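You operate a simulated robot arm through the tools that you are given. There is no shell and no other tool.

You are at the controls of a simulated robot arm. One attempt, no reset.

TASK
Wax the top of the long block in the bench vise.
Fine: tighten the vise first, use the yellow cloth, put it back and close the wax pot. A coat counts when it lies all over at full strength: go over it till it gets no stronger.

Only the result counts: the job must be done as asked and must still hold three seconds after the hand-in. Knocking over, shifting, dropping, spilling or breaking anything else fails it. Flat cloth is picked up by pressing the open fingertips on it (5 to 10 N) and closing them slowly along it; thin cloth reads only 2 to 8 mm in the jaws.

THE ROBOT
A 6-joint arm with a two-finger gripper, fixed in place. Base frame: the origin is at the foot of the arm, x ahead of it, y to its left, z up. Readings come in mm, rad, newtons and seconds.
Its first joint turns from -2.897 to 2.897 rad. Payload 2.45 kg.
Tool frame: the origin (TCP) lies between the finger pads and is the grasp point; the fingertips stand 20 mm ahead of it; z points along the fingers, y is the line along which they close. The gripper opens to 140 mm. The gripper's body begins 168 mm behind the TCP.
Orientation is that of the tool frame in the base frame, as a unit quaternion [x, y, z, w]. With the fingers straight down and closing along the base's y, the tool's x points along the base's -x, its y along +y and its z along -z.

THE INTERFACE
- The arm moves only by the tool move_arm. Its argument "plan" is a list of rows, each an object (a shift or turn left out is 0, a gripper value left out holds the last) with "delta_pos": the shift along the tool's x, y, z in mm, a list of three; "dr": the turn, a rotation vector about the tool's x, y, z in rad, a list of three; "jaw": the finger opening in mm, from 0 to 140. In form: [{"delta_pos": [tx, ty, tz], "dr": [rx, ry, rz], "jaw": jaw}, ...]. A call has 1 to 20 rows; each row shifts and turns the commanded pose from where the row before left it, along the tool's axes as they then stand. Each row takes 0.2 s and may step no farther than 50 mm and 0.15 rad from the row before; otherwise, or with a gripper value out of range, the whole call is refused. A pose out of reach is approached as far as the arm can. The call stops where the force on the tool passes 90 N (or 10 N more than at its start, if that is more) or the arm is blocked; 0.2 s more then pass. The fingers move at their own pace (about 45 mm/s each) and stop on an object; they squeeze with about 23 N. The grip force told is the motor's: it shows also when the fingers shut on nothing. Time passes only in rows, and 0.2 s behind the last, so rows that do not move let the fingers close. It gives the time, the measured TCP pose, the force on the tool (base axes), the opening and the grip force at its end, in the units of the frame above (readings bear some noise), with the torque about the TCP (base axes, N m) and any sound that the robot's microphone picked up.
- Cameras (640 x 400 px; columns grow to the right, rows downward): "scene" is fixed at [399.6, -649, 1528.1]; the picture's right is [0.92, -0.40, 0.00], its down [-0.15, -0.35, -0.92] and it looks along [0.37, 0.85, -0.39] (base axes); focal length 329 px, centre (320, 200). "wrist" rides on the gripper at [78, 11, -209] in the tool frame; the picture's right is [-0.14, 0.99, 0.00], its down [-0.92, -0.13, -0.37] and it looks along [-0.37, -0.05, 0.93] (tool axes); focal length 280 px, centre (320, 200). There is no depth. A picture from a camera that has moved, and an enlarged one, comes with that camera's place and axes in the base frame and with its lens.
- camera(camera): a new picture of that camera. It takes no simulated time.
- enlarge(camera, box): a new picture of the part [left, top, right, bottom] of that camera's present view, enlarged. It takes no simulated time.
- hand_in(): hands the job in; it is judged then, once.

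Places have to be worked out from the pictures, the camera data and where the tool is seen. Open the gripper and draw the arm clear of the work before you hand the job in, unless the task says otherwise.

The tools are called as a command line: name --argument value ..., lists and objects as JSON in quotes. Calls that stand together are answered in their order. move_arm: Moves the arm, as the interface text tells. Its arguments: {"type":"object","properties":{"plan":{"type":"array","items":{"type":"object","properties":{"delta_pos":{"type":"array","items":{"type":"number"}},"dr":{"type":"array","items":{"type":"number"}},"jaw":{"type":"number"}}}}},"required":["plan"]} The other tools are called the same way: camera (camera) takes a picture; enlarge (camera, box) takes an enlarged picture of a part of a camera's view; hand_in () hands the job in.

At the start:

```text
time: 0.0
eef_pos: [665.1, 224.7, 1204.6]
ee_rot: [0.0, 1.0, 0.0, 0.0]
wrist_force: [0.0, 0.1, -0.2]
torque: [-0.01, -0.02, 0.0]
finger_gap: 140.2
finger_force: 0.1
```

scene: 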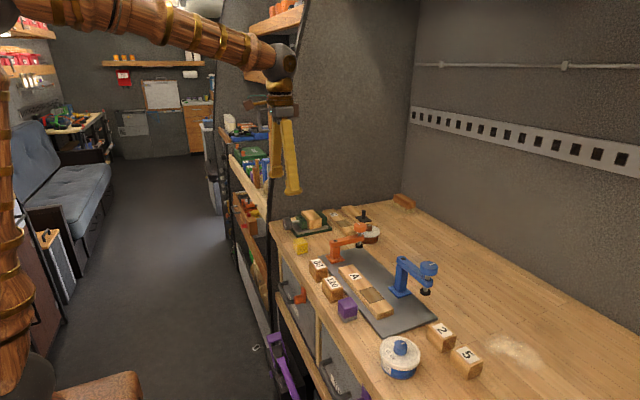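
wrist: 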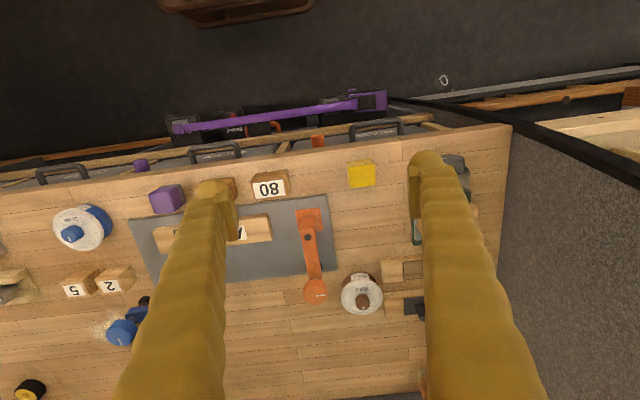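

I start by looking closely at the bench from both cameras to identify the vise, the cloths and the wax pot.

enlarge --camera "scene" --box '[260, 180, 420, 280]'

enlarge --camera "scene" --box '[340, 240, 560, 390]'

enlarge --camera "wrist" --box '[0, 120, 320, 400]'

enlarge --camera "wrist" --box '[220, 120, 540, 340]'

```text
4.00 times, centred on (340, 230) of scene
camera zoom: at [399.6, -649.0, 1528.1], right [0.92, -0.4, 0.0], down [-0.15, -0.35, -0.92], along [0.37, 0.85, -0.39], focal length 1318 px, centre (240, 80)
```

zoom: 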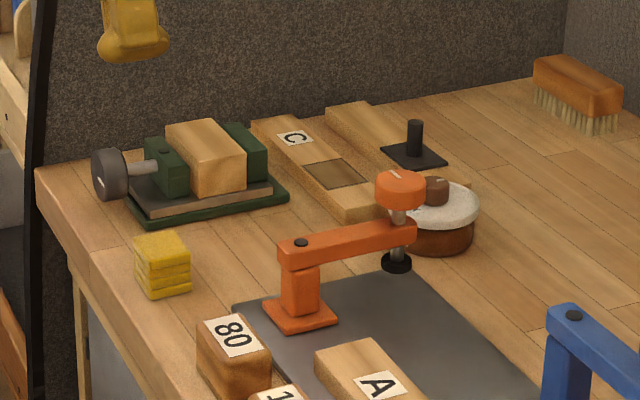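

```text
2.67 times, centred on (450, 315) of scene
camera zoom: at [399.6, -649.0, 1528.1], right [0.92, -0.4, 0.0], down [-0.15, -0.35, -0.92], along [0.37, 0.85, -0.39], focal length 878 px, centre (-27, -107)
```

zoom: 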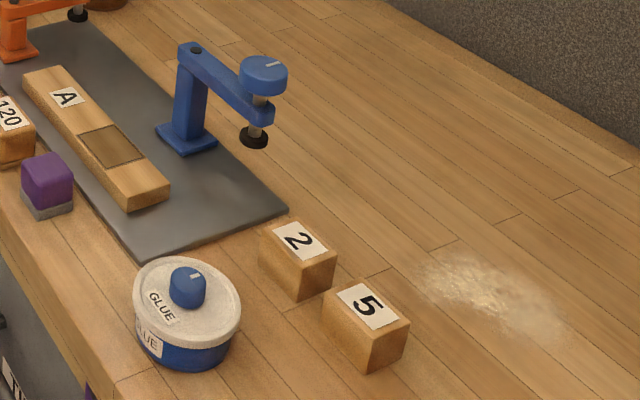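

```text
1.43 times, centred on (160, 260) of wrist
camera zoom: at [587.8, 234.9, 1413.8], right [0.14, 0.99, 0.0], down [0.92, -0.13, 0.37], along [0.37, -0.05, -0.93], focal length 401 px, centre (549, 114)
```

zoom: 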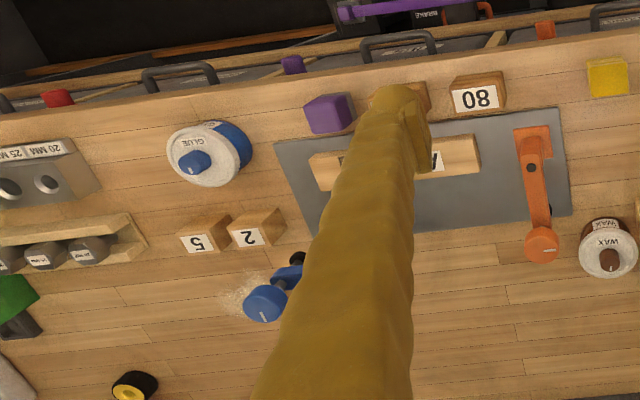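

```text
1.82 times, centred on (380, 230) of wrist
camera zoom: at [587.8, 234.9, 1413.8], right [0.14, 0.99, 0.0], down [0.92, -0.13, 0.37], along [0.37, -0.05, -0.93], focal length 510 px, centre (211, 146)
```

zoom: 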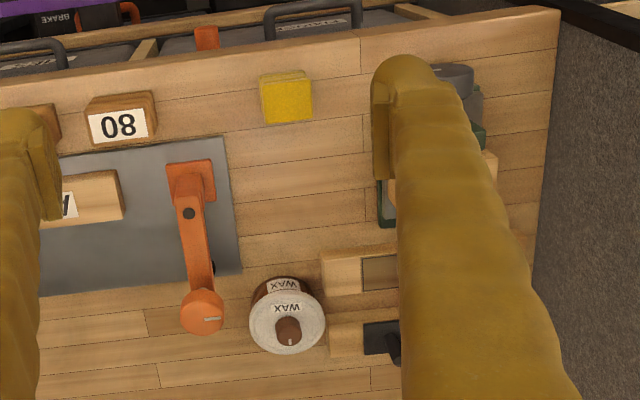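

The vise (green jaws, grey wheel facing the robot) sits at the left end of the bench at about (830, 435); the bench top is near z 920 and the yellow cloth near (737, 289, 942). I move over for a closer view with the wrist camera, staying well above everything.

move_arm --plan '[{"delta_pos": [-3, 35, 8]}, {"delta_pos": [-3, 35, 8]}, {"delta_pos": [-3, 35, 8]}, {"delta_pos": [-3, 35, 8]}, {"delta_pos": [-3, 35, 8]}, {"delta_pos": [0, 20, 8]}]'

camera --camera "wrist"

camera --camera "scene"

```text
time: 1.4
eef_pos: [680.0, 420.4, 1157.7]
ee_rot: [0.001, 1.0, 0.0, 0.0]
wrist_force: [-0.6, 0.0, 0.3]
torque: [0.01, -0.02, 0.01]
finger_gap: 140.1
finger_force: 0.1
```

```text
taken
camera wrist: at [602.5, 431.0, 1365.7], right [0.14, 0.99, 0.0], down [0.92, -0.13, 0.37], along [0.36, -0.05, -0.93], focal length 280 px, centre (320, 200)
```

wrist: 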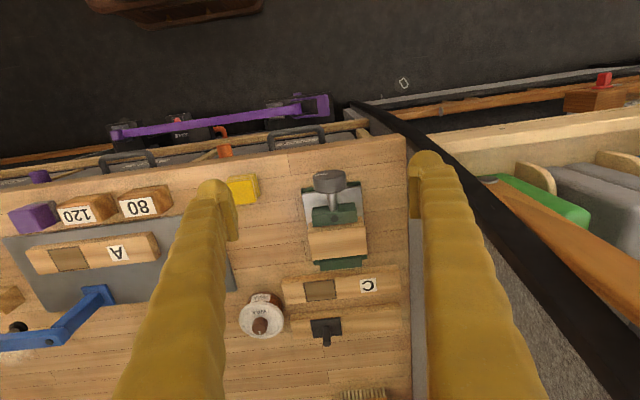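

```text
taken
```

scene: 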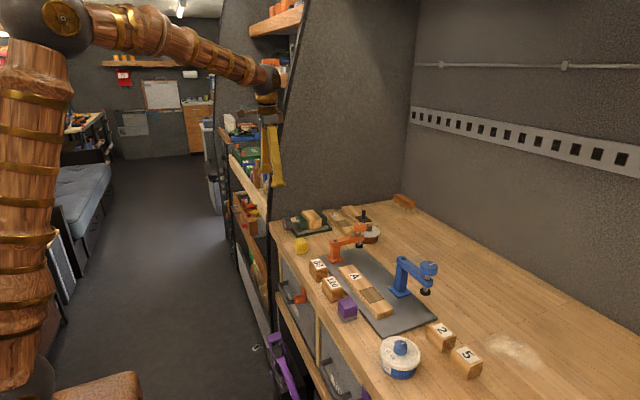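

enlarge --camera "wrist" --box '[220, 130, 420, 270]'

enlarge --camera "wrist" --box '[220, 260, 420, 400]'

enlarge --camera "scene" --box '[276, 190, 346, 240]'

```text
2.86 times, centred on (320, 200) of wrist
camera zoom: at [602.5, 431.0, 1365.7], right [0.14, 0.99, 0.0], down [0.92, -0.13, 0.37], along [0.36, -0.05, -0.93], focal length 801 px, centre (320, 200)
```

zoom: 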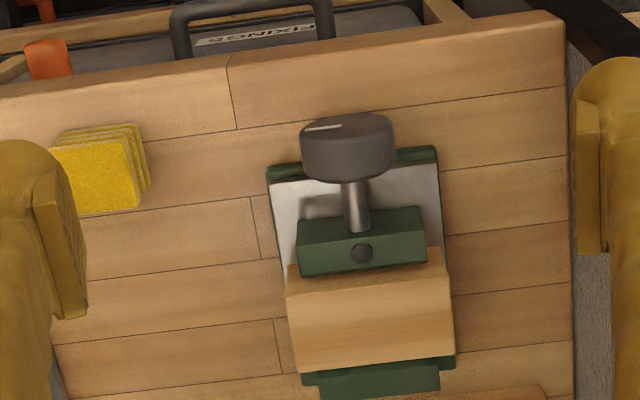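

```text
2.86 times, centred on (320, 330) of wrist
camera zoom: at [602.5, 431.0, 1365.7], right [0.14, 0.99, 0.0], down [0.92, -0.13, 0.37], along [0.36, -0.05, -0.93], focal length 801 px, centre (320, -171)
```

zoom: 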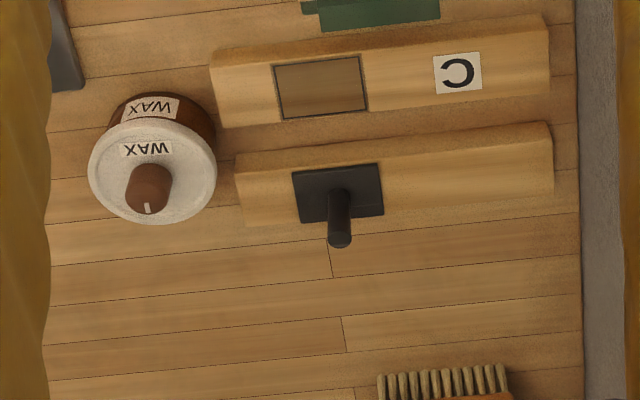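

```text
8.00 times, centred on (311, 215) of scene
camera zoom: at [399.6, -649.0, 1528.1], right [0.92, -0.4, 0.0], down [-0.15, -0.35, -0.92], along [0.37, 0.85, -0.39], focal length 2635 px, centre (392, 80)
```

zoom: 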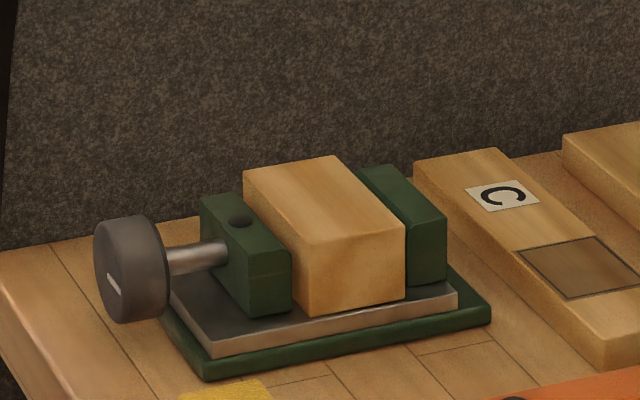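

The knob of the vise is a grey wheel with a horizontal axis along x, centre near (734, 428, 960). I pitch the tool up so it points along +x (in free air), to look at the wheel from the front.

move_arm --plan '[{"dr": [0, -0.15, 0]}, {"dr": [0, -0.15, 0]}, {"dr": [0, -0.15, 0]}, {"dr": [0, -0.15, 0]}, {"dr": [0, -0.15, 0]}]'

camera --camera "scene"

camera --camera "wrist"

```text
time: 2.6
eef_pos: [685.8, 413.1, 1151.0]
ee_rot: [0.005, 0.931, -0.005, 0.364]
wrist_force: [0.0, -0.4, -0.5]
torque: [0.0, -0.01, 0.0]
finger_gap: 140.2
finger_force: 0.0
```

```text
taken
```

scene: 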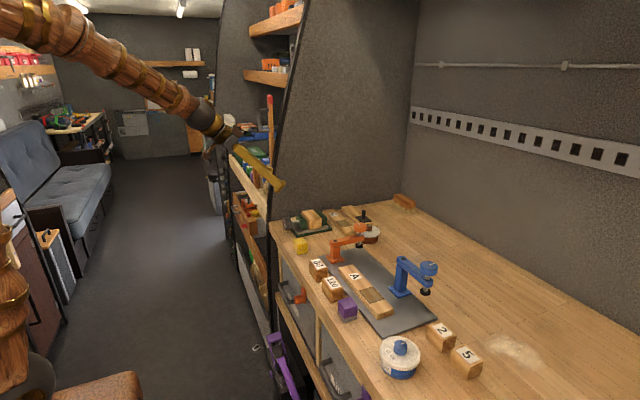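

```text
taken
camera wrist: at [487.3, 426.5, 1251.7], right [0.11, 0.99, 0.09], down [0.43, -0.13, 0.9], along [0.9, -0.06, -0.44], focal length 280 px, centre (320, 200)
```

wrist: 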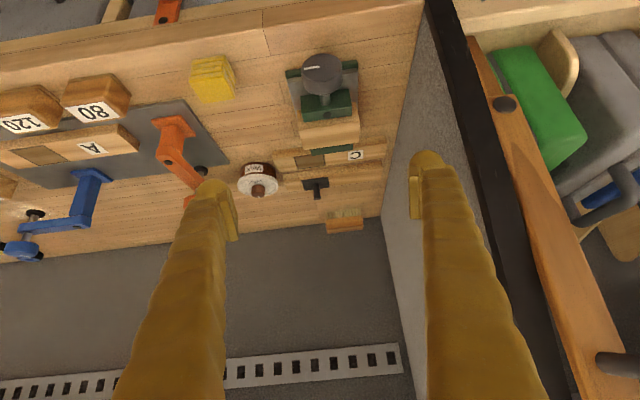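

enlarge --camera "wrist" --box '[180, 40, 420, 190]'

```text
2.67 times, centred on (300, 115) of wrist
camera zoom: at [487.3, 426.5, 1251.7], right [0.11, 0.99, 0.09], down [0.43, -0.13, 0.9], along [0.9, -0.06, -0.44], focal length 748 px, centre (373, 427)
```

zoom: 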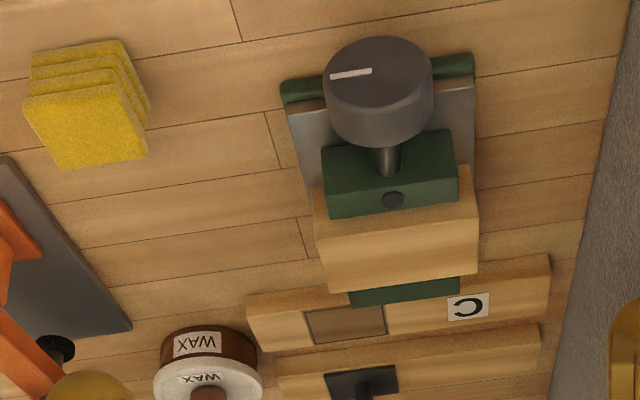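

The cloth is a folded four-layer pad, the wheel's mark is visible. I finish pitching the tool to horizontal.

move_arm --plan '[{"dr": [0, -0.15, 0]}, {"dr": [0, -0.15, 0]}, {"dr": [0, -0.15, 0]}, {"dr": [0, -0.15, 0]}, {"dr": [0, -0.15, 0]}, {"dr": [0, -0.071, 0]}, {}]'

camera --camera "scene"

camera --camera "wrist"

```text
time: 4.2
eef_pos: [680.6, 419.4, 1155.9]
ee_rot: [0.0, 0.708, -0.001, 0.707]
wrist_force: [-0.3, 0.2, 0.2]
torque: [0.0, -0.01, -0.01]
finger_gap: 140.1
finger_force: 0.0
```

```text
taken
```

scene: 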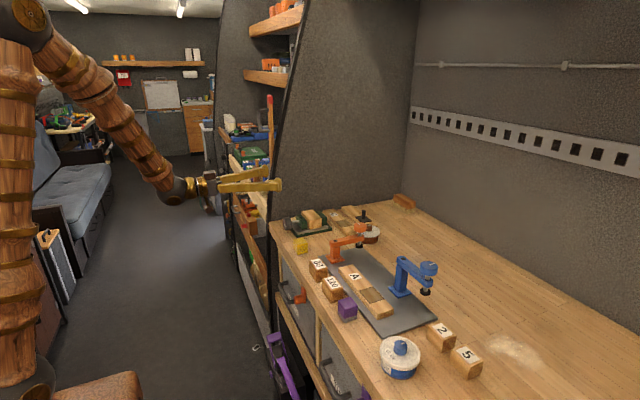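

```text
taken
camera wrist: at [471.9, 430.1, 1078.2], right [0.0, 0.99, 0.14], down [-0.37, -0.13, 0.92], along [0.93, -0.05, 0.37], focal length 280 px, centre (320, 200)
```

wrist: 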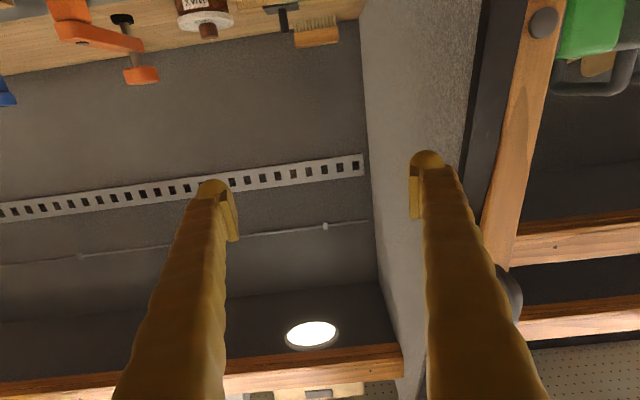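

Tool is now horizontal along +x. I retreat a bit and lower to the wheel's height, still well in front of the bench edge.

move_arm --plan '[{"delta_pos": [0, 2, -40]}, {"delta_pos": [0, 2, -40]}, {"delta_pos": [38, 1, 0]}, {"delta_pos": [38, 1, 0]}, {"delta_pos": [38, 1, 0]}, {"delta_pos": [38, 1, 0]}, {"delta_pos": [38, 1, 0]}, {}]'

camera --camera "wrist"

camera --camera "scene"

```text
time: 6.0
eef_pos: [603.6, 434.1, 983.0]
ee_rot: [-0.002, 0.71, -0.006, 0.705]
wrist_force: [-0.5, -0.6, 0.2]
torque: [-0.02, 0.03, 0.01]
finger_gap: 140.2
finger_force: 0.1
out of reach, approached as far as the arm can: row 7
```

```text
taken
camera wrist: at [394.1, 446.4, 905.6], right [0.01, 0.99, 0.13], down [-0.36, -0.12, 0.92], along [0.93, -0.05, 0.36], focal length 280 px, centre (320, 200)
```

wrist: 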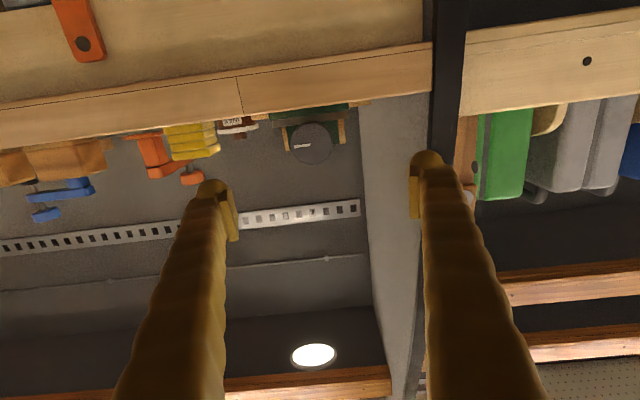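

```text
taken
```

scene: 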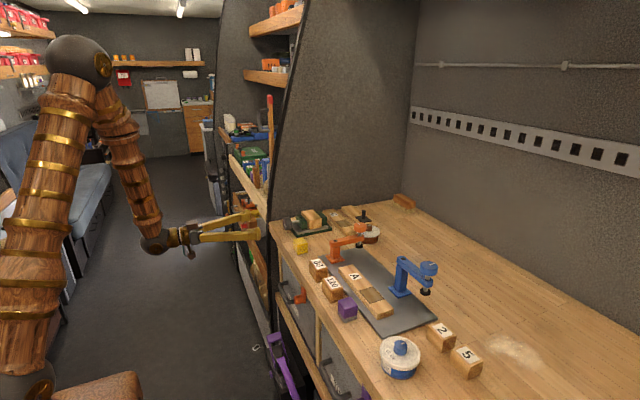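

enlarge --camera "wrist" --box '[240, 90, 380, 180]'

enlarge --camera "scene" --box '[230, 180, 350, 255]'

```text
4.44 times, centred on (310, 135) of wrist
camera zoom: at [394.1, 446.4, 905.6], right [0.01, 0.99, 0.13], down [-0.36, -0.12, 0.92], along [0.93, -0.05, 0.36], focal length 1246 px, centre (364, 489)
```

zoom: 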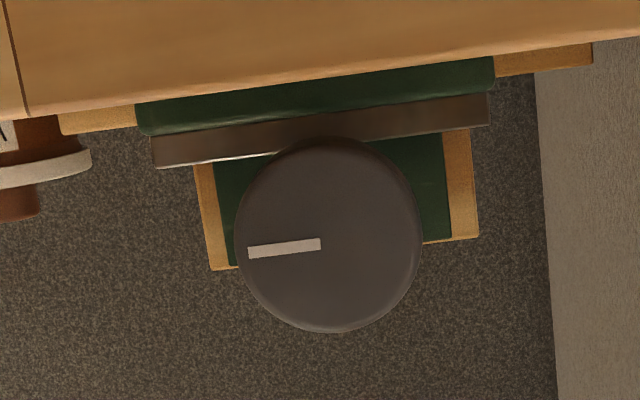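

```text
5.33 times, centred on (290, 218) of scene
camera zoom: at [399.6, -649.0, 1528.1], right [0.92, -0.4, 0.0], down [-0.15, -0.35, -0.92], along [0.37, 0.85, -0.39], focal length 1757 px, centre (480, 107)
```

zoom: 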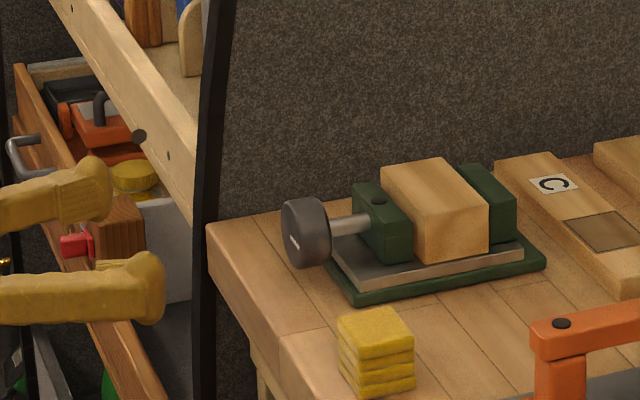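

The wheel's front face is at about x 726, its centre near y 429, z 961, diameter about 49 mm; the bench top is about z 920, and the vise base begins at x≈752. I set a jaw of 80 mm and move forward to just short of the wheel.

move_arm --plan '[{"delta_pos": [0, 0, 30], "jaw": 80}, {"delta_pos": [0, 0, 30]}, {"delta_pos": [0, 0, 25]}, {}, {}]'

camera --camera "wrist"

enlarge --camera "scene" --box '[230, 180, 350, 255]'

```text
time: 7.2
eef_pos: [688.6, 436.9, 981.8]
ee_rot: [0.0, 0.707, 0.0, 0.707]
wrist_force: [-0.3, 0.2, 0.3]
torque: [0.01, 0.0, -0.01]
finger_gap: 79.8
finger_force: 0.1
```

```text
taken
camera wrist: at [480.0, 447.8, 903.8], right [0.0, 0.99, 0.14], down [-0.37, -0.13, 0.92], along [0.93, -0.05, 0.36], focal length 280 px, centre (320, 200)
```

wrist: 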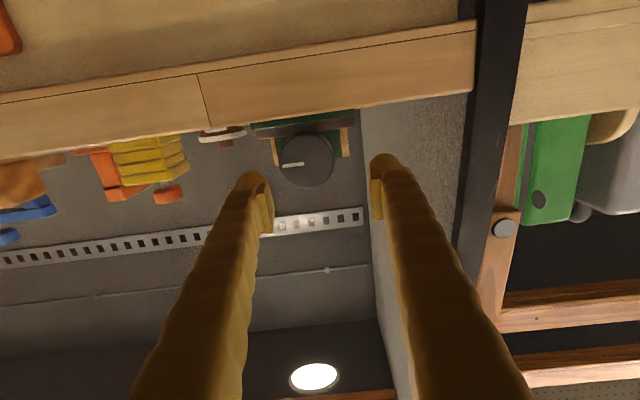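

```text
5.33 times, centred on (290, 218) of scene
camera zoom: at [399.6, -649.0, 1528.1], right [0.92, -0.4, 0.0], down [-0.15, -0.35, -0.92], along [0.37, 0.85, -0.39], focal length 1757 px, centre (480, 107)
```

zoom: 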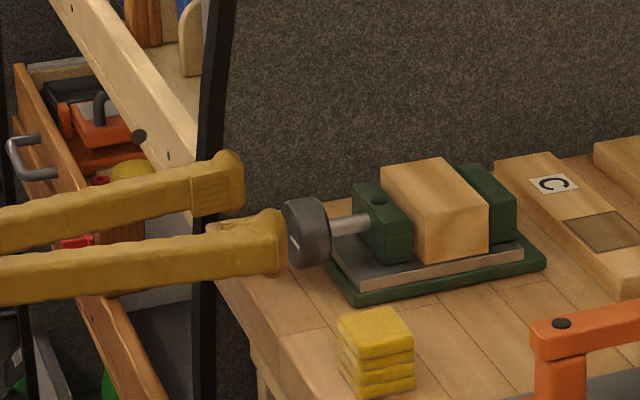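

enlarge --camera "wrist" --box '[230, 90, 390, 210]'

```text
3.33 times, centred on (310, 150) of wrist
camera zoom: at [480.0, 447.8, 903.8], right [0.0, 0.99, 0.14], down [-0.37, -0.13, 0.92], along [0.93, -0.05, 0.36], focal length 935 px, centre (353, 367)
```

zoom: 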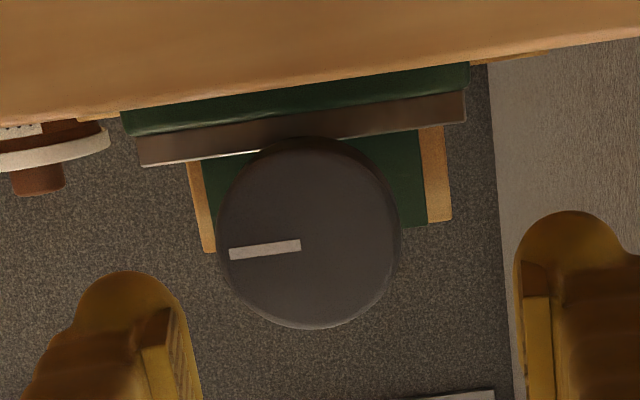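

The wheel centre works out at y≈428.5, z≈961. I align the tool with its axis first, then check the alignment before advancing.

move_arm --plan '[{"delta_pos": [10.4, -4.2, 0]}, {"delta_pos": [10.4, -4.2, 0]}, {}, {}]'

enlarge --camera "wrist" --box '[230, 90, 390, 210]'

```text
time: 8.2
eef_pos: [688.2, 430.0, 962.0]
ee_rot: [-0.001, 0.708, -0.003, 0.706]
wrist_force: [-0.2, 0.6, -1.2]
torque: [-0.02, -0.01, -0.01]
finger_gap: 79.8
finger_force: 0.0
```

```text
3.33 times, centred on (310, 150) of wrist
camera zoom: at [479.9, 440.7, 884.7], right [0.0, 0.99, 0.13], down [-0.37, -0.12, 0.92], along [0.93, -0.05, 0.36], focal length 935 px, centre (353, 367)
```

zoom: 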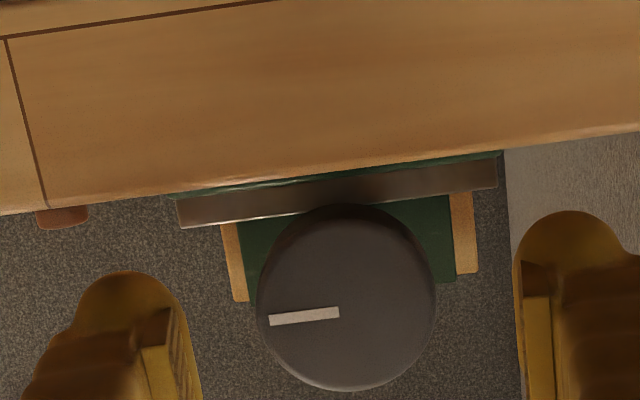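

Alignment is within about 1.5 mm. I advance so the fingertips straddle the wheel (tips at x≈742, short of the vise base) and close gently.

move_arm --plan '[{"delta_pos": [1, -1.5, 10]}, {"delta_pos": [0, 0, 12]}, {"delta_pos": [0, 0, 12]}, {}, {"jaw": 60}, {}, {}]'

camera --camera "wrist"

enlarge --camera "scene" --box '[230, 180, 350, 255]'

```text
time: 9.8
eef_pos: [723.3, 427.3, 958.6]
ee_rot: [0.0, 0.707, -0.001, 0.707]
wrist_force: [0.3, 0.4, 0.1]
torque: [-0.01, 0.01, -0.02]
finger_gap: 60.2
finger_force: 0.1
```

```text
taken
camera wrist: at [514.8, 438.1, 881.1], right [0.0, 0.99, 0.14], down [-0.37, -0.13, 0.92], along [0.93, -0.05, 0.36], focal length 280 px, centre (320, 200)
```

wrist: 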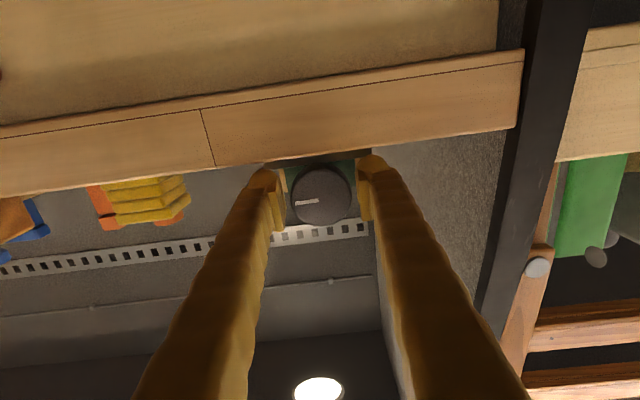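

```text
5.33 times, centred on (290, 218) of scene
camera zoom: at [399.6, -649.0, 1528.1], right [0.92, -0.4, 0.0], down [-0.15, -0.35, -0.92], along [0.37, 0.85, -0.39], focal length 1757 px, centre (480, 107)
```

zoom: 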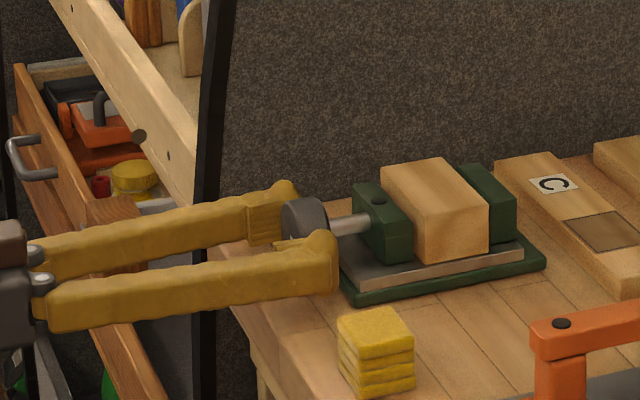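

move_arm --plan '[{"delta_pos": [-2, 1, 0]}, {}]'

enlarge --camera "wrist" --box '[240, 130, 400, 250]'

```text
time: 10.4
eef_pos: [722.0, 427.6, 961.6]
ee_rot: [0.002, 0.707, -0.002, 0.707]
wrist_force: [-1.0, -0.3, -0.1]
torque: [-0.04, 0.02, 0.01]
finger_gap: 60.3
finger_force: 0.1
```

```text
3.33 times, centred on (320, 190) of wrist
camera zoom: at [515.0, 439.2, 883.0], right [0.0, 0.99, 0.14], down [-0.37, -0.13, 0.92], along [0.93, -0.05, 0.36], focal length 935 px, centre (320, 233)
```

zoom: 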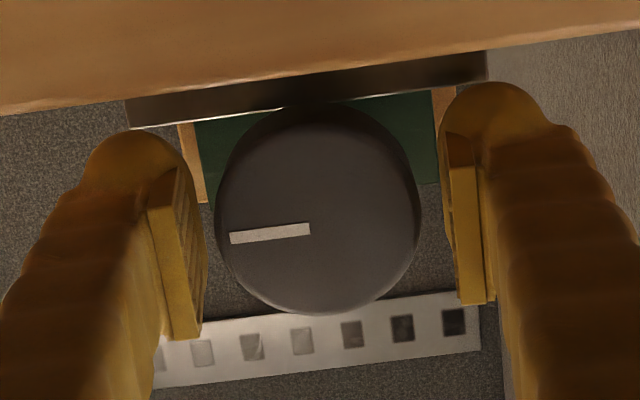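

Fingers straddle the wheel nicely. I close on it and read the forces.

move_arm --plan '[{"jaw": 52}, {}, {"jaw": 44}, {}, {}]'

```text
time: 11.6
eef_pos: [723.9, 426.6, 960.9]
ee_rot: [0.001, 0.707, -0.001, 0.707]
wrist_force: [-0.2, -12.5, 0.5]
torque: [0.02, 0.01, -0.19]
finger_gap: 47.5
finger_force: 45.4
```

move_arm --plan '[{"delta_pos": [0, -1, 0]}, {}]'

```text
time: 12.2
eef_pos: [723.2, 426.1, 962.3]
ee_rot: [0.0, 0.708, -0.001, 0.707]
wrist_force: [3.5, 1.8, -6.0]
torque: [-0.03, 0.08, 0.01]
finger_gap: 47.7
finger_force: 45.2
```

Force is now nearly balanced. I turn the wheel clockwise (positive about +x) in small steps and watch the torque.

move_arm --plan '[{"dr": [0, 0, 0.06]}, {"dr": [0, 0, 0.06]}, {"dr": [0, 0, 0.06]}]'

enlarge --camera "scene" --box '[276, 190, 346, 240]'

```text
time: 12.7
eef_pos: [728.1, 428.4, 971.1]
ee_rot: [0.02, 0.712, 0.006, 0.702]
wrist_force: [0.3, -8.3, 1.1]
torque: [-0.06, -0.06, -0.1]
finger_gap: 49.4
finger_force: 4.2
out of reach, approached as far as the arm can: row 1, 2
stopped in row 2: the force on the tool passed its limit at 105 N (the readings are from after the stop); the commanded pose is now the measured one
```

```text
8.00 times, centred on (311, 215) of scene
camera zoom: at [399.6, -649.0, 1528.1], right [0.92, -0.4, 0.0], down [-0.15, -0.35, -0.92], along [0.37, 0.85, -0.39], focal length 2635 px, centre (392, 80)
```

zoom: 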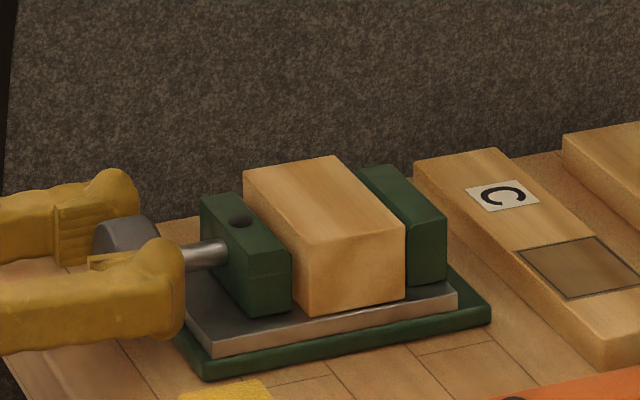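

The arm hit one of its own joint limits when turning that way (pose jumped 10 mm). I release the wheel, back straight out, and test the rotation range in free air.

move_arm --plan '[{"jaw": 66}, {}, {"delta_pos": [0, 0, -12]}, {"delta_pos": [0, 0, -16]}, {"delta_pos": [0, 0, -16]}, {}]'

enlarge --camera "scene" --box '[230, 180, 350, 255]'

camera --camera "wrist"

```text
time: 14.1
eef_pos: [684.6, 430.8, 976.3]
ee_rot: [0.018, 0.714, 0.003, 0.7]
wrist_force: [-0.3, -0.3, 0.6]
torque: [0.03, 0.03, -0.01]
finger_gap: 66.1
finger_force: 0.1
out of reach, approached as far as the arm can: row 5
```

```text
5.33 times, centred on (290, 218) of scene
camera zoom: at [399.6, -649.0, 1528.1], right [0.92, -0.4, 0.0], down [-0.15, -0.35, -0.92], along [0.37, 0.85, -0.39], focal length 1757 px, centre (480, 107)
```

zoom: 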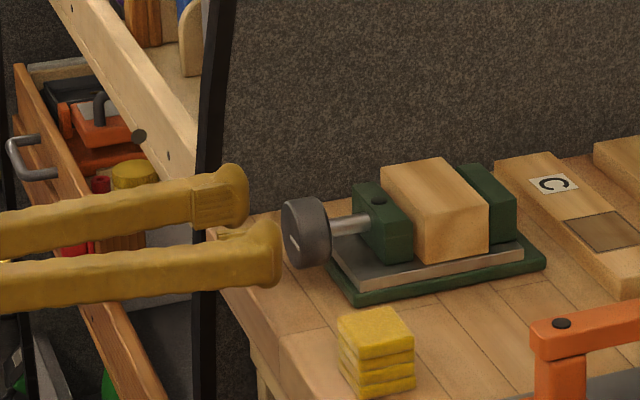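

```text
taken
camera wrist: at [475.5, 449.3, 901.8], right [0.03, 0.99, 0.17], down [-0.35, -0.15, 0.92], along [0.93, -0.08, 0.35], focal length 280 px, centre (320, 200)
```

wrist: 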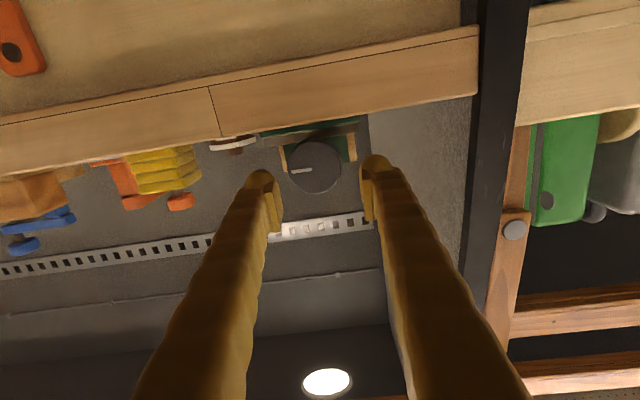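

The vise was not disturbed. I rise a little, level the tool again and test turning both ways to find the limit.

move_arm --plan '[{"delta_pos": [-30, 0, 0], "dr": [-0.02, -0.02, -0.03]}, {"delta_pos": [-30, 0, 0]}, {}, {"dr": [0, 0, 0.1]}, {"dr": [0, 0, 0.1]}, {"dr": [0, 0, 0.1]}, {"dr": [0, 0, 0.1]}, {"dr": [0, 0, 0.1]}, {"dr": [0, 0, 0.1]}, {}]'

```text
time: 16.3
eef_pos: [694.7, 467.4, 1105.1]
ee_rot: [0.118, 0.71, 0.091, 0.689]
wrist_force: [-0.1, 0.2, -0.4]
torque: [-0.01, 0.0, -0.01]
finger_gap: 66.0
finger_force: 0.0
out of reach, approached as far as the arm can: row 5, 6, 7, 8, 9
```

Positive turning runs into a joint limit there. I move back towards y 425 at this height and turn the other way, which also brings the wrist camera to the upper side.

move_arm --plan '[{"delta_pos": [0, -20, 0], "dr": [0, 0, -0.1]}, {"delta_pos": [0, -20, 0], "dr": [0, 0, -0.1]}, {"dr": [0, 0, -0.15]}, {"dr": [0, 0, -0.15]}, {"dr": [0, 0, -0.15]}, {"dr": [0, 0, -0.15]}, {"dr": [0, 0, -0.15]}, {"dr": [0, 0, -0.15]}, {}]'

```text
time: 18.3
eef_pos: [692.5, 428.1, 1095.9]
ee_rot: [-0.271, 0.667, -0.282, 0.635]
wrist_force: [0.2, 0.1, -0.6]
torque: [0.0, 0.01, 0.0]
finger_gap: 65.8
finger_force: 0.1
```

move_arm --plan '[{"dr": [0, 0, -0.15]}, {"dr": [0, 0, -0.15]}, {"dr": [0, 0, -0.15]}, {"dr": [0, 0, -0.15]}, {"dr": [0, 0, -0.15]}, {"dr": [0, 0, -0.15]}, {"dr": [0, 0, -0.15]}, {"dr": [0, 0, -0.15]}, {"dr": [0, 0, -0.15]}, {"dr": [0, 0, -0.15]}, {"dr": [0, 0, -0.15]}, {"dr": [0, 0, -0.15]}, {"dr": [0, 0, -0.15]}, {"dr": [0, 0, -0.15]}, {"dr": [0, 0, -0.15]}, {"dr": [0, 0, -0.09]}, {}]'

camera --camera "wrist"

camera --camera "scene"

```text
time: 21.9
eef_pos: [693.0, 428.6, 1096.7]
ee_rot: [0.719, -0.012, 0.695, 0.013]
wrist_force: [-0.6, 1.2, -0.2]
torque: [0.04, 0.05, 0.03]
finger_gap: 65.6
finger_force: 0.0
```

```text
taken
camera wrist: at [487.1, 424.8, 1181.1], right [-0.04, -0.99, -0.14], down [-0.4, 0.14, -0.91], along [0.92, 0.02, -0.4], focal length 280 px, centre (320, 200)
```

wrist: 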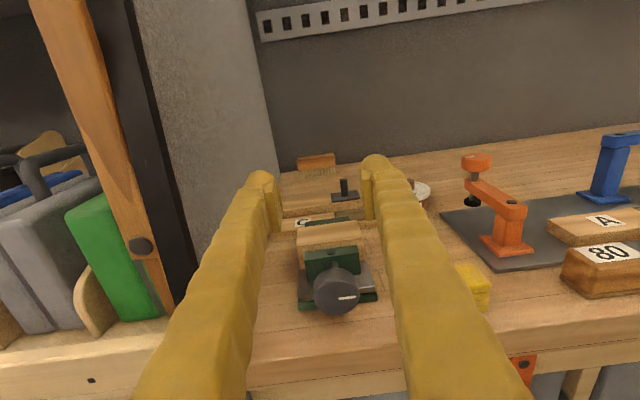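

```text
taken
```

scene: 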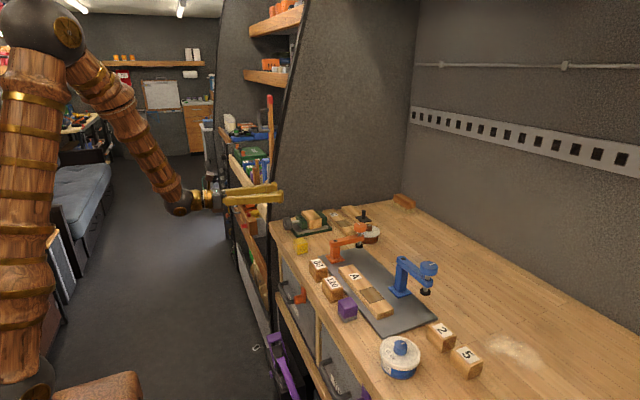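

Now the camera rides above the tool, which is better. I level the orientation and lower to near the wheel's height, still in front of it.

move_arm --plan '[{"delta_pos": [-30, 0, 0], "dr": [0.035, 0.034, 0], "jaw": 80}, {"delta_pos": [-35, 0, 0]}, {"delta_pos": [-35, 0, 0]}, {"delta_pos": [-35, 0, -2]}, {}, {}]'

camera --camera "wrist"

```text
time: 23.3
eef_pos: [690.5, 430.8, 961.9]
ee_rot: [0.707, 0.001, 0.707, -0.001]
wrist_force: [0.4, 0.2, 0.3]
torque: [0.01, -0.01, 0.02]
finger_gap: 79.9
finger_force: 0.0
```

```text
taken
camera wrist: at [482.1, 418.8, 1040.0], right [0.0, -0.99, -0.14], down [-0.37, 0.13, -0.92], along [0.93, 0.05, -0.37], focal length 280 px, centre (320, 200)
```

wrist: 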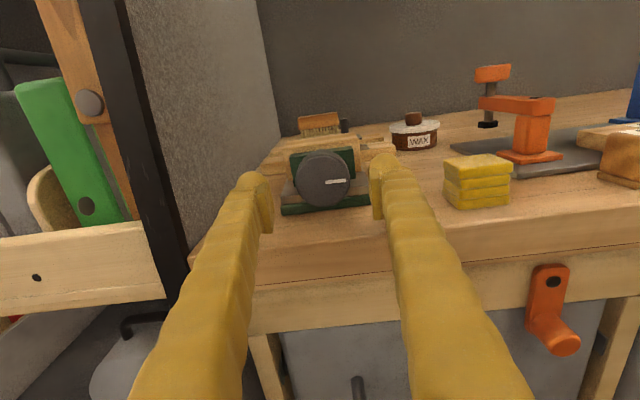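

enlarge --camera "wrist" --box '[240, 110, 400, 230]'

enlarge --camera "wrist" --box '[370, 90, 530, 220]'

```text
3.33 times, centred on (320, 170) of wrist
camera zoom: at [482.1, 418.8, 1040.0], right [0.0, -0.99, -0.14], down [-0.37, 0.13, -0.92], along [0.93, 0.05, -0.37], focal length 935 px, centre (320, 300)
```

zoom: 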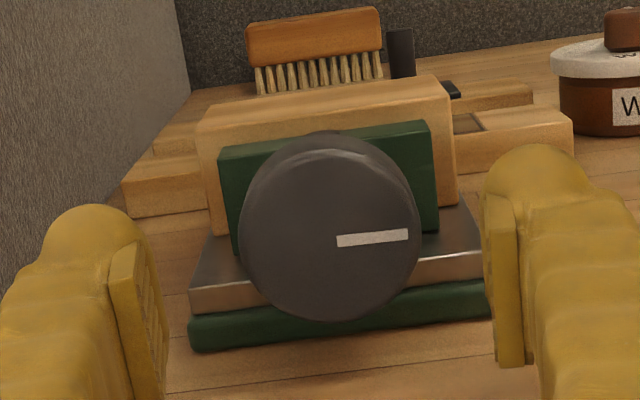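

```text
3.08 times, centred on (450, 155) of wrist
camera zoom: at [482.1, 418.8, 1040.0], right [0.0, -0.99, -0.14], down [-0.37, 0.13, -0.92], along [0.93, 0.05, -0.37], focal length 863 px, centre (-80, 338)
```

zoom: 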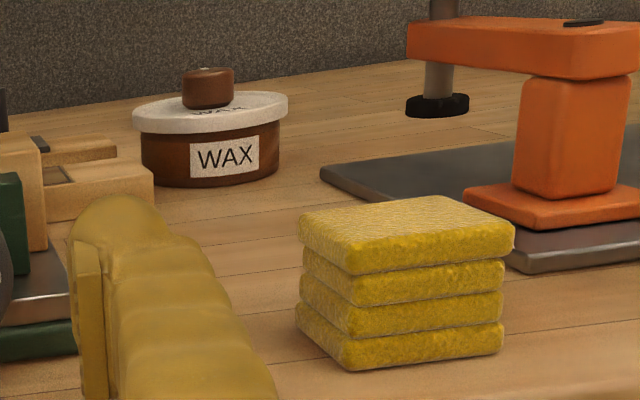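

The wheel centre is at about y 426.4, z 961.5. I align, narrow the jaw to 58 mm and pre-turn the gripper by −0.5 rad before advancing.

move_arm --plan '[{"delta_pos": [0, 4.2, 0], "jaw": 58}, {}, {"dr": [0, 0, -0.125]}, {"dr": [0, 0, -0.125]}, {"dr": [0, 0, -0.125]}, {"dr": [0, 0, -0.125]}, {}]'

camera --camera "wrist"

```text
time: 24.9
eef_pos: [690.2, 425.9, 961.4]
ee_rot: [0.685, 0.176, 0.685, 0.175]
wrist_force: [-0.8, 0.0, -0.5]
torque: [-0.02, 0.0, -0.04]
finger_gap: 57.9
finger_force: 0.2
```

```text
taken
camera wrist: at [481.3, 453.1, 1034.4], right [0.0, -0.93, 0.36], down [-0.37, -0.33, -0.87], along [0.93, -0.13, -0.35], focal length 280 px, centre (320, 200)
```

wrist: 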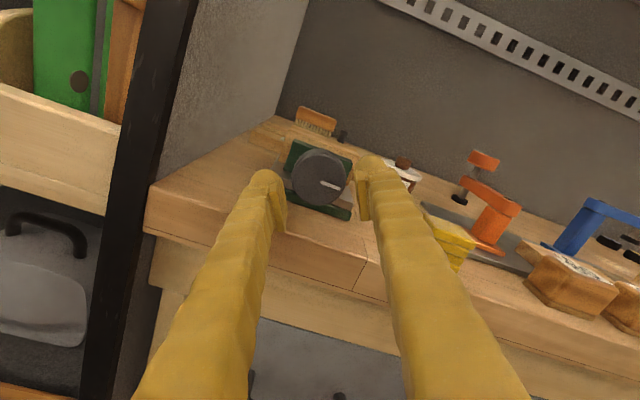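

Roll is reachable. Advancing over the wheel.

move_arm --plan '[{"delta_pos": [0, 0, 12]}, {"delta_pos": [0, 0, 10]}, {"delta_pos": [0, 0, 10]}, {}, {}]'

enlarge --camera "wrist" --box '[240, 110, 400, 230]'

```text
time: 26.1
eef_pos: [721.7, 424.5, 960.0]
ee_rot: [0.685, 0.176, 0.685, 0.175]
wrist_force: [-0.3, 0.1, -0.2]
torque: [0.01, 0.0, -0.02]
finger_gap: 57.8
finger_force: 0.0
```

```text
3.33 times, centred on (320, 170) of wrist
camera zoom: at [513.0, 452.7, 1034.3], right [0.0, -0.94, 0.35], down [-0.37, -0.33, -0.87], along [0.93, -0.13, -0.35], focal length 935 px, centre (320, 300)
```

zoom: 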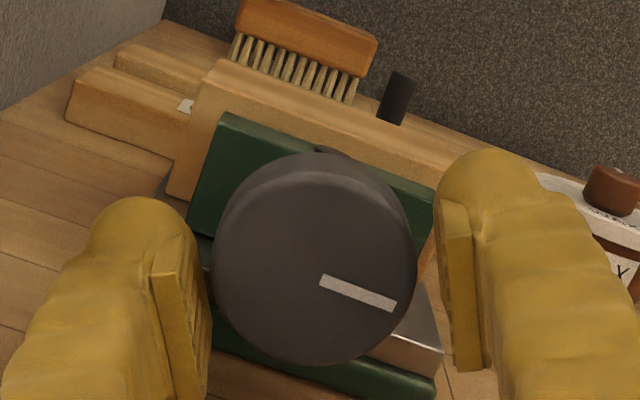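

move_arm --plan '[{"delta_pos": [0.5, -2, 0]}, {}, {"jaw": 51}, {}, {"jaw": 44}, {}, {}]'

```text
time: 27.7
eef_pos: [720.7, 426.8, 959.4]
ee_rot: [0.685, 0.174, 0.685, 0.175]
wrist_force: [-0.3, -8.4, 5.7]
torque: [-0.01, -0.05, -0.1]
finger_gap: 47.4
finger_force: 45.3
```

Gripped, about 10 N side load; I relieve it with a small shift and then turn clockwise in small steps.

move_arm --plan '[{"delta_pos": [0, 0.7, 0]}, {}, {"dr": [0, 0, 0.05]}, {"dr": [0, 0, 0.05]}, {}]'

```text
time: 28.9
eef_pos: [721.5, 426.8, 960.6]
ee_rot: [0.693, 0.14, 0.693, 0.141]
wrist_force: [8.6, 11.0, -6.8]
torque: [-0.03, 0.16, 0.15]
finger_gap: 47.2
finger_force: 44.9
```

move_arm --plan '[{"delta_pos": [0, -0.5, 0], "dr": [0, 0, 0.05]}, {"dr": [0, 0, 0.05]}, {"dr": [0, 0, 0.05]}, {"dr": [0, 0, 0.05]}, {}]'

enlarge --camera "wrist" --box '[240, 110, 400, 230]'

```text
time: 30.1
eef_pos: [722.0, 426.7, 959.9]
ee_rot: [0.704, 0.072, 0.703, 0.07]
wrist_force: [6.8, 19.7, -9.9]
torque: [0.0, 0.15, 0.22]
finger_gap: 47.0
finger_force: 45.4
```

```text
3.33 times, centred on (320, 170) of wrist
camera zoom: at [513.4, 431.3, 1039.4], right [0.0, -1.0, 0.06], down [-0.37, -0.06, -0.93], along [0.93, -0.02, -0.37], focal length 935 px, centre (320, 300)
```

zoom: 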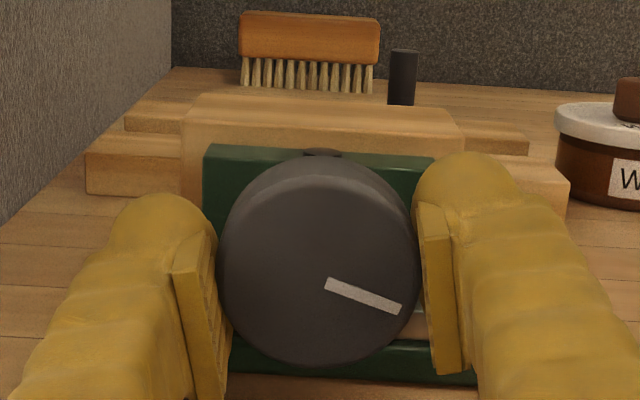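

The wheel turns with the gripper and offers no torque yet (slack). I relieve the side load and keep turning.

move_arm --plan '[{"delta_pos": [-0.2, -0.6, -0.5]}, {"dr": [0, 0, 0.06]}, {"dr": [0, 0, 0.06]}, {"dr": [0, 0, 0.06]}, {"dr": [0, 0, 0.06]}, {}]'

```text
time: 31.5
eef_pos: [720.8, 428.6, 960.5]
ee_rot: [0.707, -0.014, 0.707, -0.016]
wrist_force: [29.1, 17.6, 5.5]
torque: [-0.06, -0.04, 0.04]
finger_gap: 47.3
finger_force: 45.2
```

The wheel moves inward as it turns (screw advance), so I follow it in +x and continue.

move_arm --plan '[{"delta_pos": [0, -0.5, 1.0]}, {"delta_pos": [0, 0, 0.1], "dr": [0, 0, 0.06]}, {"delta_pos": [0, 0, 0.1], "dr": [0, 0, 0.06]}, {"delta_pos": [0, 0, 0.1], "dr": [0, 0, 0.06]}, {"delta_pos": [0, 0, 0.1], "dr": [0, 0, 0.06]}, {}]'

enlarge --camera "wrist" --box '[240, 110, 400, 230]'

```text
time: 32.9
eef_pos: [722.4, 427.8, 960.0]
ee_rot: [0.7, -0.098, 0.7, -0.1]
wrist_force: [14.9, 7.6, 19.2]
torque: [0.0, -0.14, 0.01]
finger_gap: 47.0
finger_force: 44.9
```

```text
3.33 times, centred on (320, 170) of wrist
camera zoom: at [514.0, 395.3, 1032.5], right [0.0, -0.91, -0.41], down [-0.37, 0.38, -0.85], along [0.93, 0.15, -0.34], focal length 935 px, centre (320, 300)
```

zoom: 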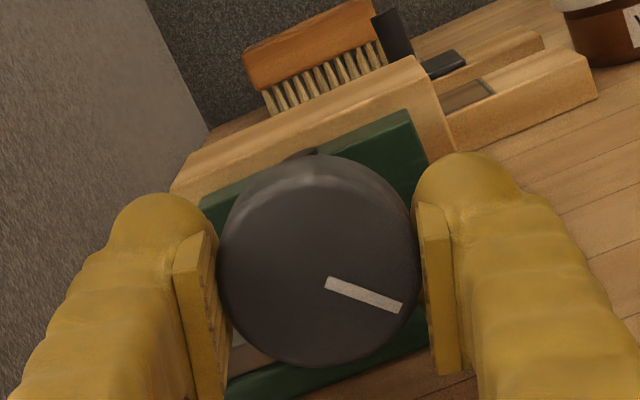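

move_arm --plan '[{"delta_pos": [0.5, -0.4, 0.4]}, {"delta_pos": [0, 0, 0.1], "dr": [0, 0, 0.06]}, {"delta_pos": [0, 0, 0.1], "dr": [0, 0, 0.06]}, {"delta_pos": [0, 0, 0.1], "dr": [0, 0, 0.06]}, {"delta_pos": [0, 0, 0.1], "dr": [0, 0, 0.06]}, {}]'

enlarge --camera "scene" --box '[276, 190, 346, 240]'

```text
time: 34.3
eef_pos: [724.3, 427.5, 960.2]
ee_rot: [0.684, -0.181, 0.683, -0.183]
wrist_force: [4.4, 20.4, 11.2]
torque: [-0.03, -0.07, 0.2]
finger_gap: 47.0
finger_force: 44.9
```

```text
8.00 times, centred on (311, 215) of scene
camera zoom: at [399.6, -649.0, 1528.1], right [0.92, -0.4, 0.0], down [-0.15, -0.35, -0.92], along [0.37, 0.85, -0.39], focal length 2635 px, centre (392, 80)
```

zoom: 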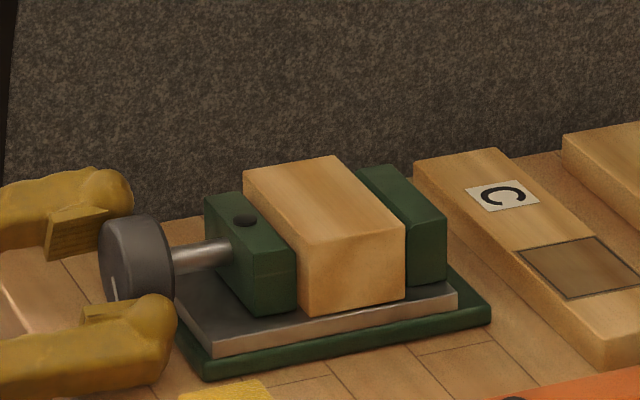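

The front jaw has advanced about 3 mm per radian and there's still about a 5 mm gap to the block. I loosen the fingers slightly, turn the gripper back in place and take a new grip.

move_arm --plan '[{"jaw": 55}, {}, {"dr": [0, 0, -0.12]}, {"dr": [0, 0, -0.12]}, {"dr": [0, 0, -0.12]}, {"dr": [0, 0, -0.12]}, {"dr": [0, 0, -0.12]}, {"dr": [0, 0, -0.12]}, {"dr": [0, 0, -0.12]}, {"dr": [0, 0, -0.12]}, {"dr": [0, 0, -0.12]}, {}]'

enlarge --camera "wrist" --box '[240, 110, 400, 230]'

```text
time: 36.9
eef_pos: [723.1, 427.8, 962.2]
ee_rot: [0.68, 0.198, 0.679, 0.194]
wrist_force: [0.3, 0.0, 0.0]
torque: [0.01, 0.02, -0.02]
finger_gap: 55.1
finger_force: 0.0
```

```text
3.33 times, centred on (320, 170) of wrist
camera zoom: at [515.1, 459.8, 1033.0], right [0.0, -0.91, 0.41], down [-0.37, -0.38, -0.85], along [0.93, -0.15, -0.34], focal length 935 px, centre (320, 300)
```

zoom: 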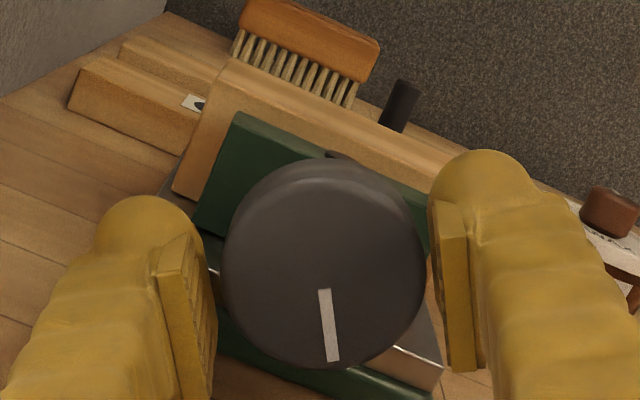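

Well centred. New grip and next turning stroke, following the screw's advance of about 3 mm per radian.

move_arm --plan '[{"jaw": 50}, {"jaw": 44}, {}, {}, {"delta_pos": [0, 0, 0.2], "dr": [0, 0, 0.06]}, {"delta_pos": [0, 0, 0.2], "dr": [0, 0, 0.06]}, {"delta_pos": [0, 0, 0.2], "dr": [0, 0, 0.06]}, {"delta_pos": [0, 0, 0.2], "dr": [0, 0, 0.06]}, {}]'

```text
time: 38.9
eef_pos: [724.4, 426.2, 961.9]
ee_rot: [0.698, 0.113, 0.698, 0.112]
wrist_force: [-3.1, -8.7, 3.3]
torque: [0.04, -0.02, -0.13]
finger_gap: 49.5
finger_force: 4.2
```

move_arm --plan '[{"jaw": 42}, {}, {}]'

enlarge --camera "wrist" --box '[240, 110, 400, 230]'

```text
time: 39.7
eef_pos: [724.7, 428.9, 960.3]
ee_rot: [0.698, 0.113, 0.698, 0.113]
wrist_force: [-2.0, -10.4, 3.3]
torque: [0.03, -0.04, -0.14]
finger_gap: 49.5
finger_force: 5.0
```

```text
3.33 times, centred on (320, 170) of wrist
camera zoom: at [515.9, 441.7, 1038.5], right [0.0, -0.98, 0.18], down [-0.37, -0.17, -0.91], along [0.93, -0.07, -0.36], focal length 935 px, centre (320, 300)
```

zoom: 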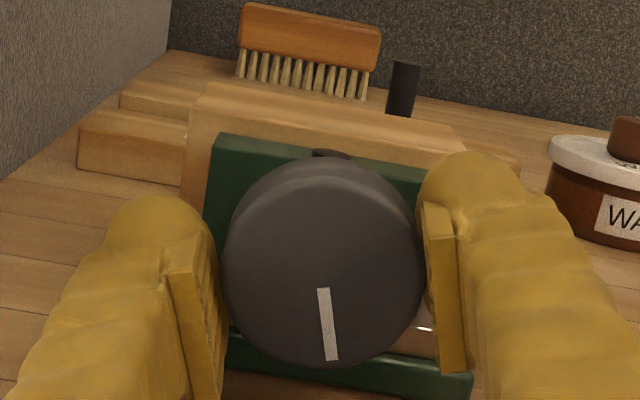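

Grip force is only about 5 N this time, while earlier it was 45 N. I command a fuller close and check.

move_arm --plan '[{"jaw": 30}, {}, {}]'

```text
time: 40.5
eef_pos: [724.6, 427.6, 961.5]
ee_rot: [0.698, 0.113, 0.698, 0.111]
wrist_force: [-1.8, -23.5, 9.3]
torque: [0.0, -0.08, -0.26]
finger_gap: 47.5
finger_force: 44.9
```

Full grip now. I relieve the side load and turn on.

move_arm --plan '[{"delta_pos": [0, 0.8, 0]}, {}, {"delta_pos": [0, 0, 0.2], "dr": [0, 0, 0.06]}, {"delta_pos": [0, 0, 0.2], "dr": [0, 0, 0.06]}, {"delta_pos": [0, 0, 0.2], "dr": [0, 0, 0.06]}, {"delta_pos": [0, 0, 0.2], "dr": [0, 0, 0.06]}, {}]'

```text
time: 42.1
eef_pos: [724.5, 427.2, 961.7]
ee_rot: [0.707, 0.03, 0.706, 0.027]
wrist_force: [-4.7, 2.8, 1.0]
torque: [-0.02, -0.03, 0.02]
finger_gap: 47.4
finger_force: 45.2
```

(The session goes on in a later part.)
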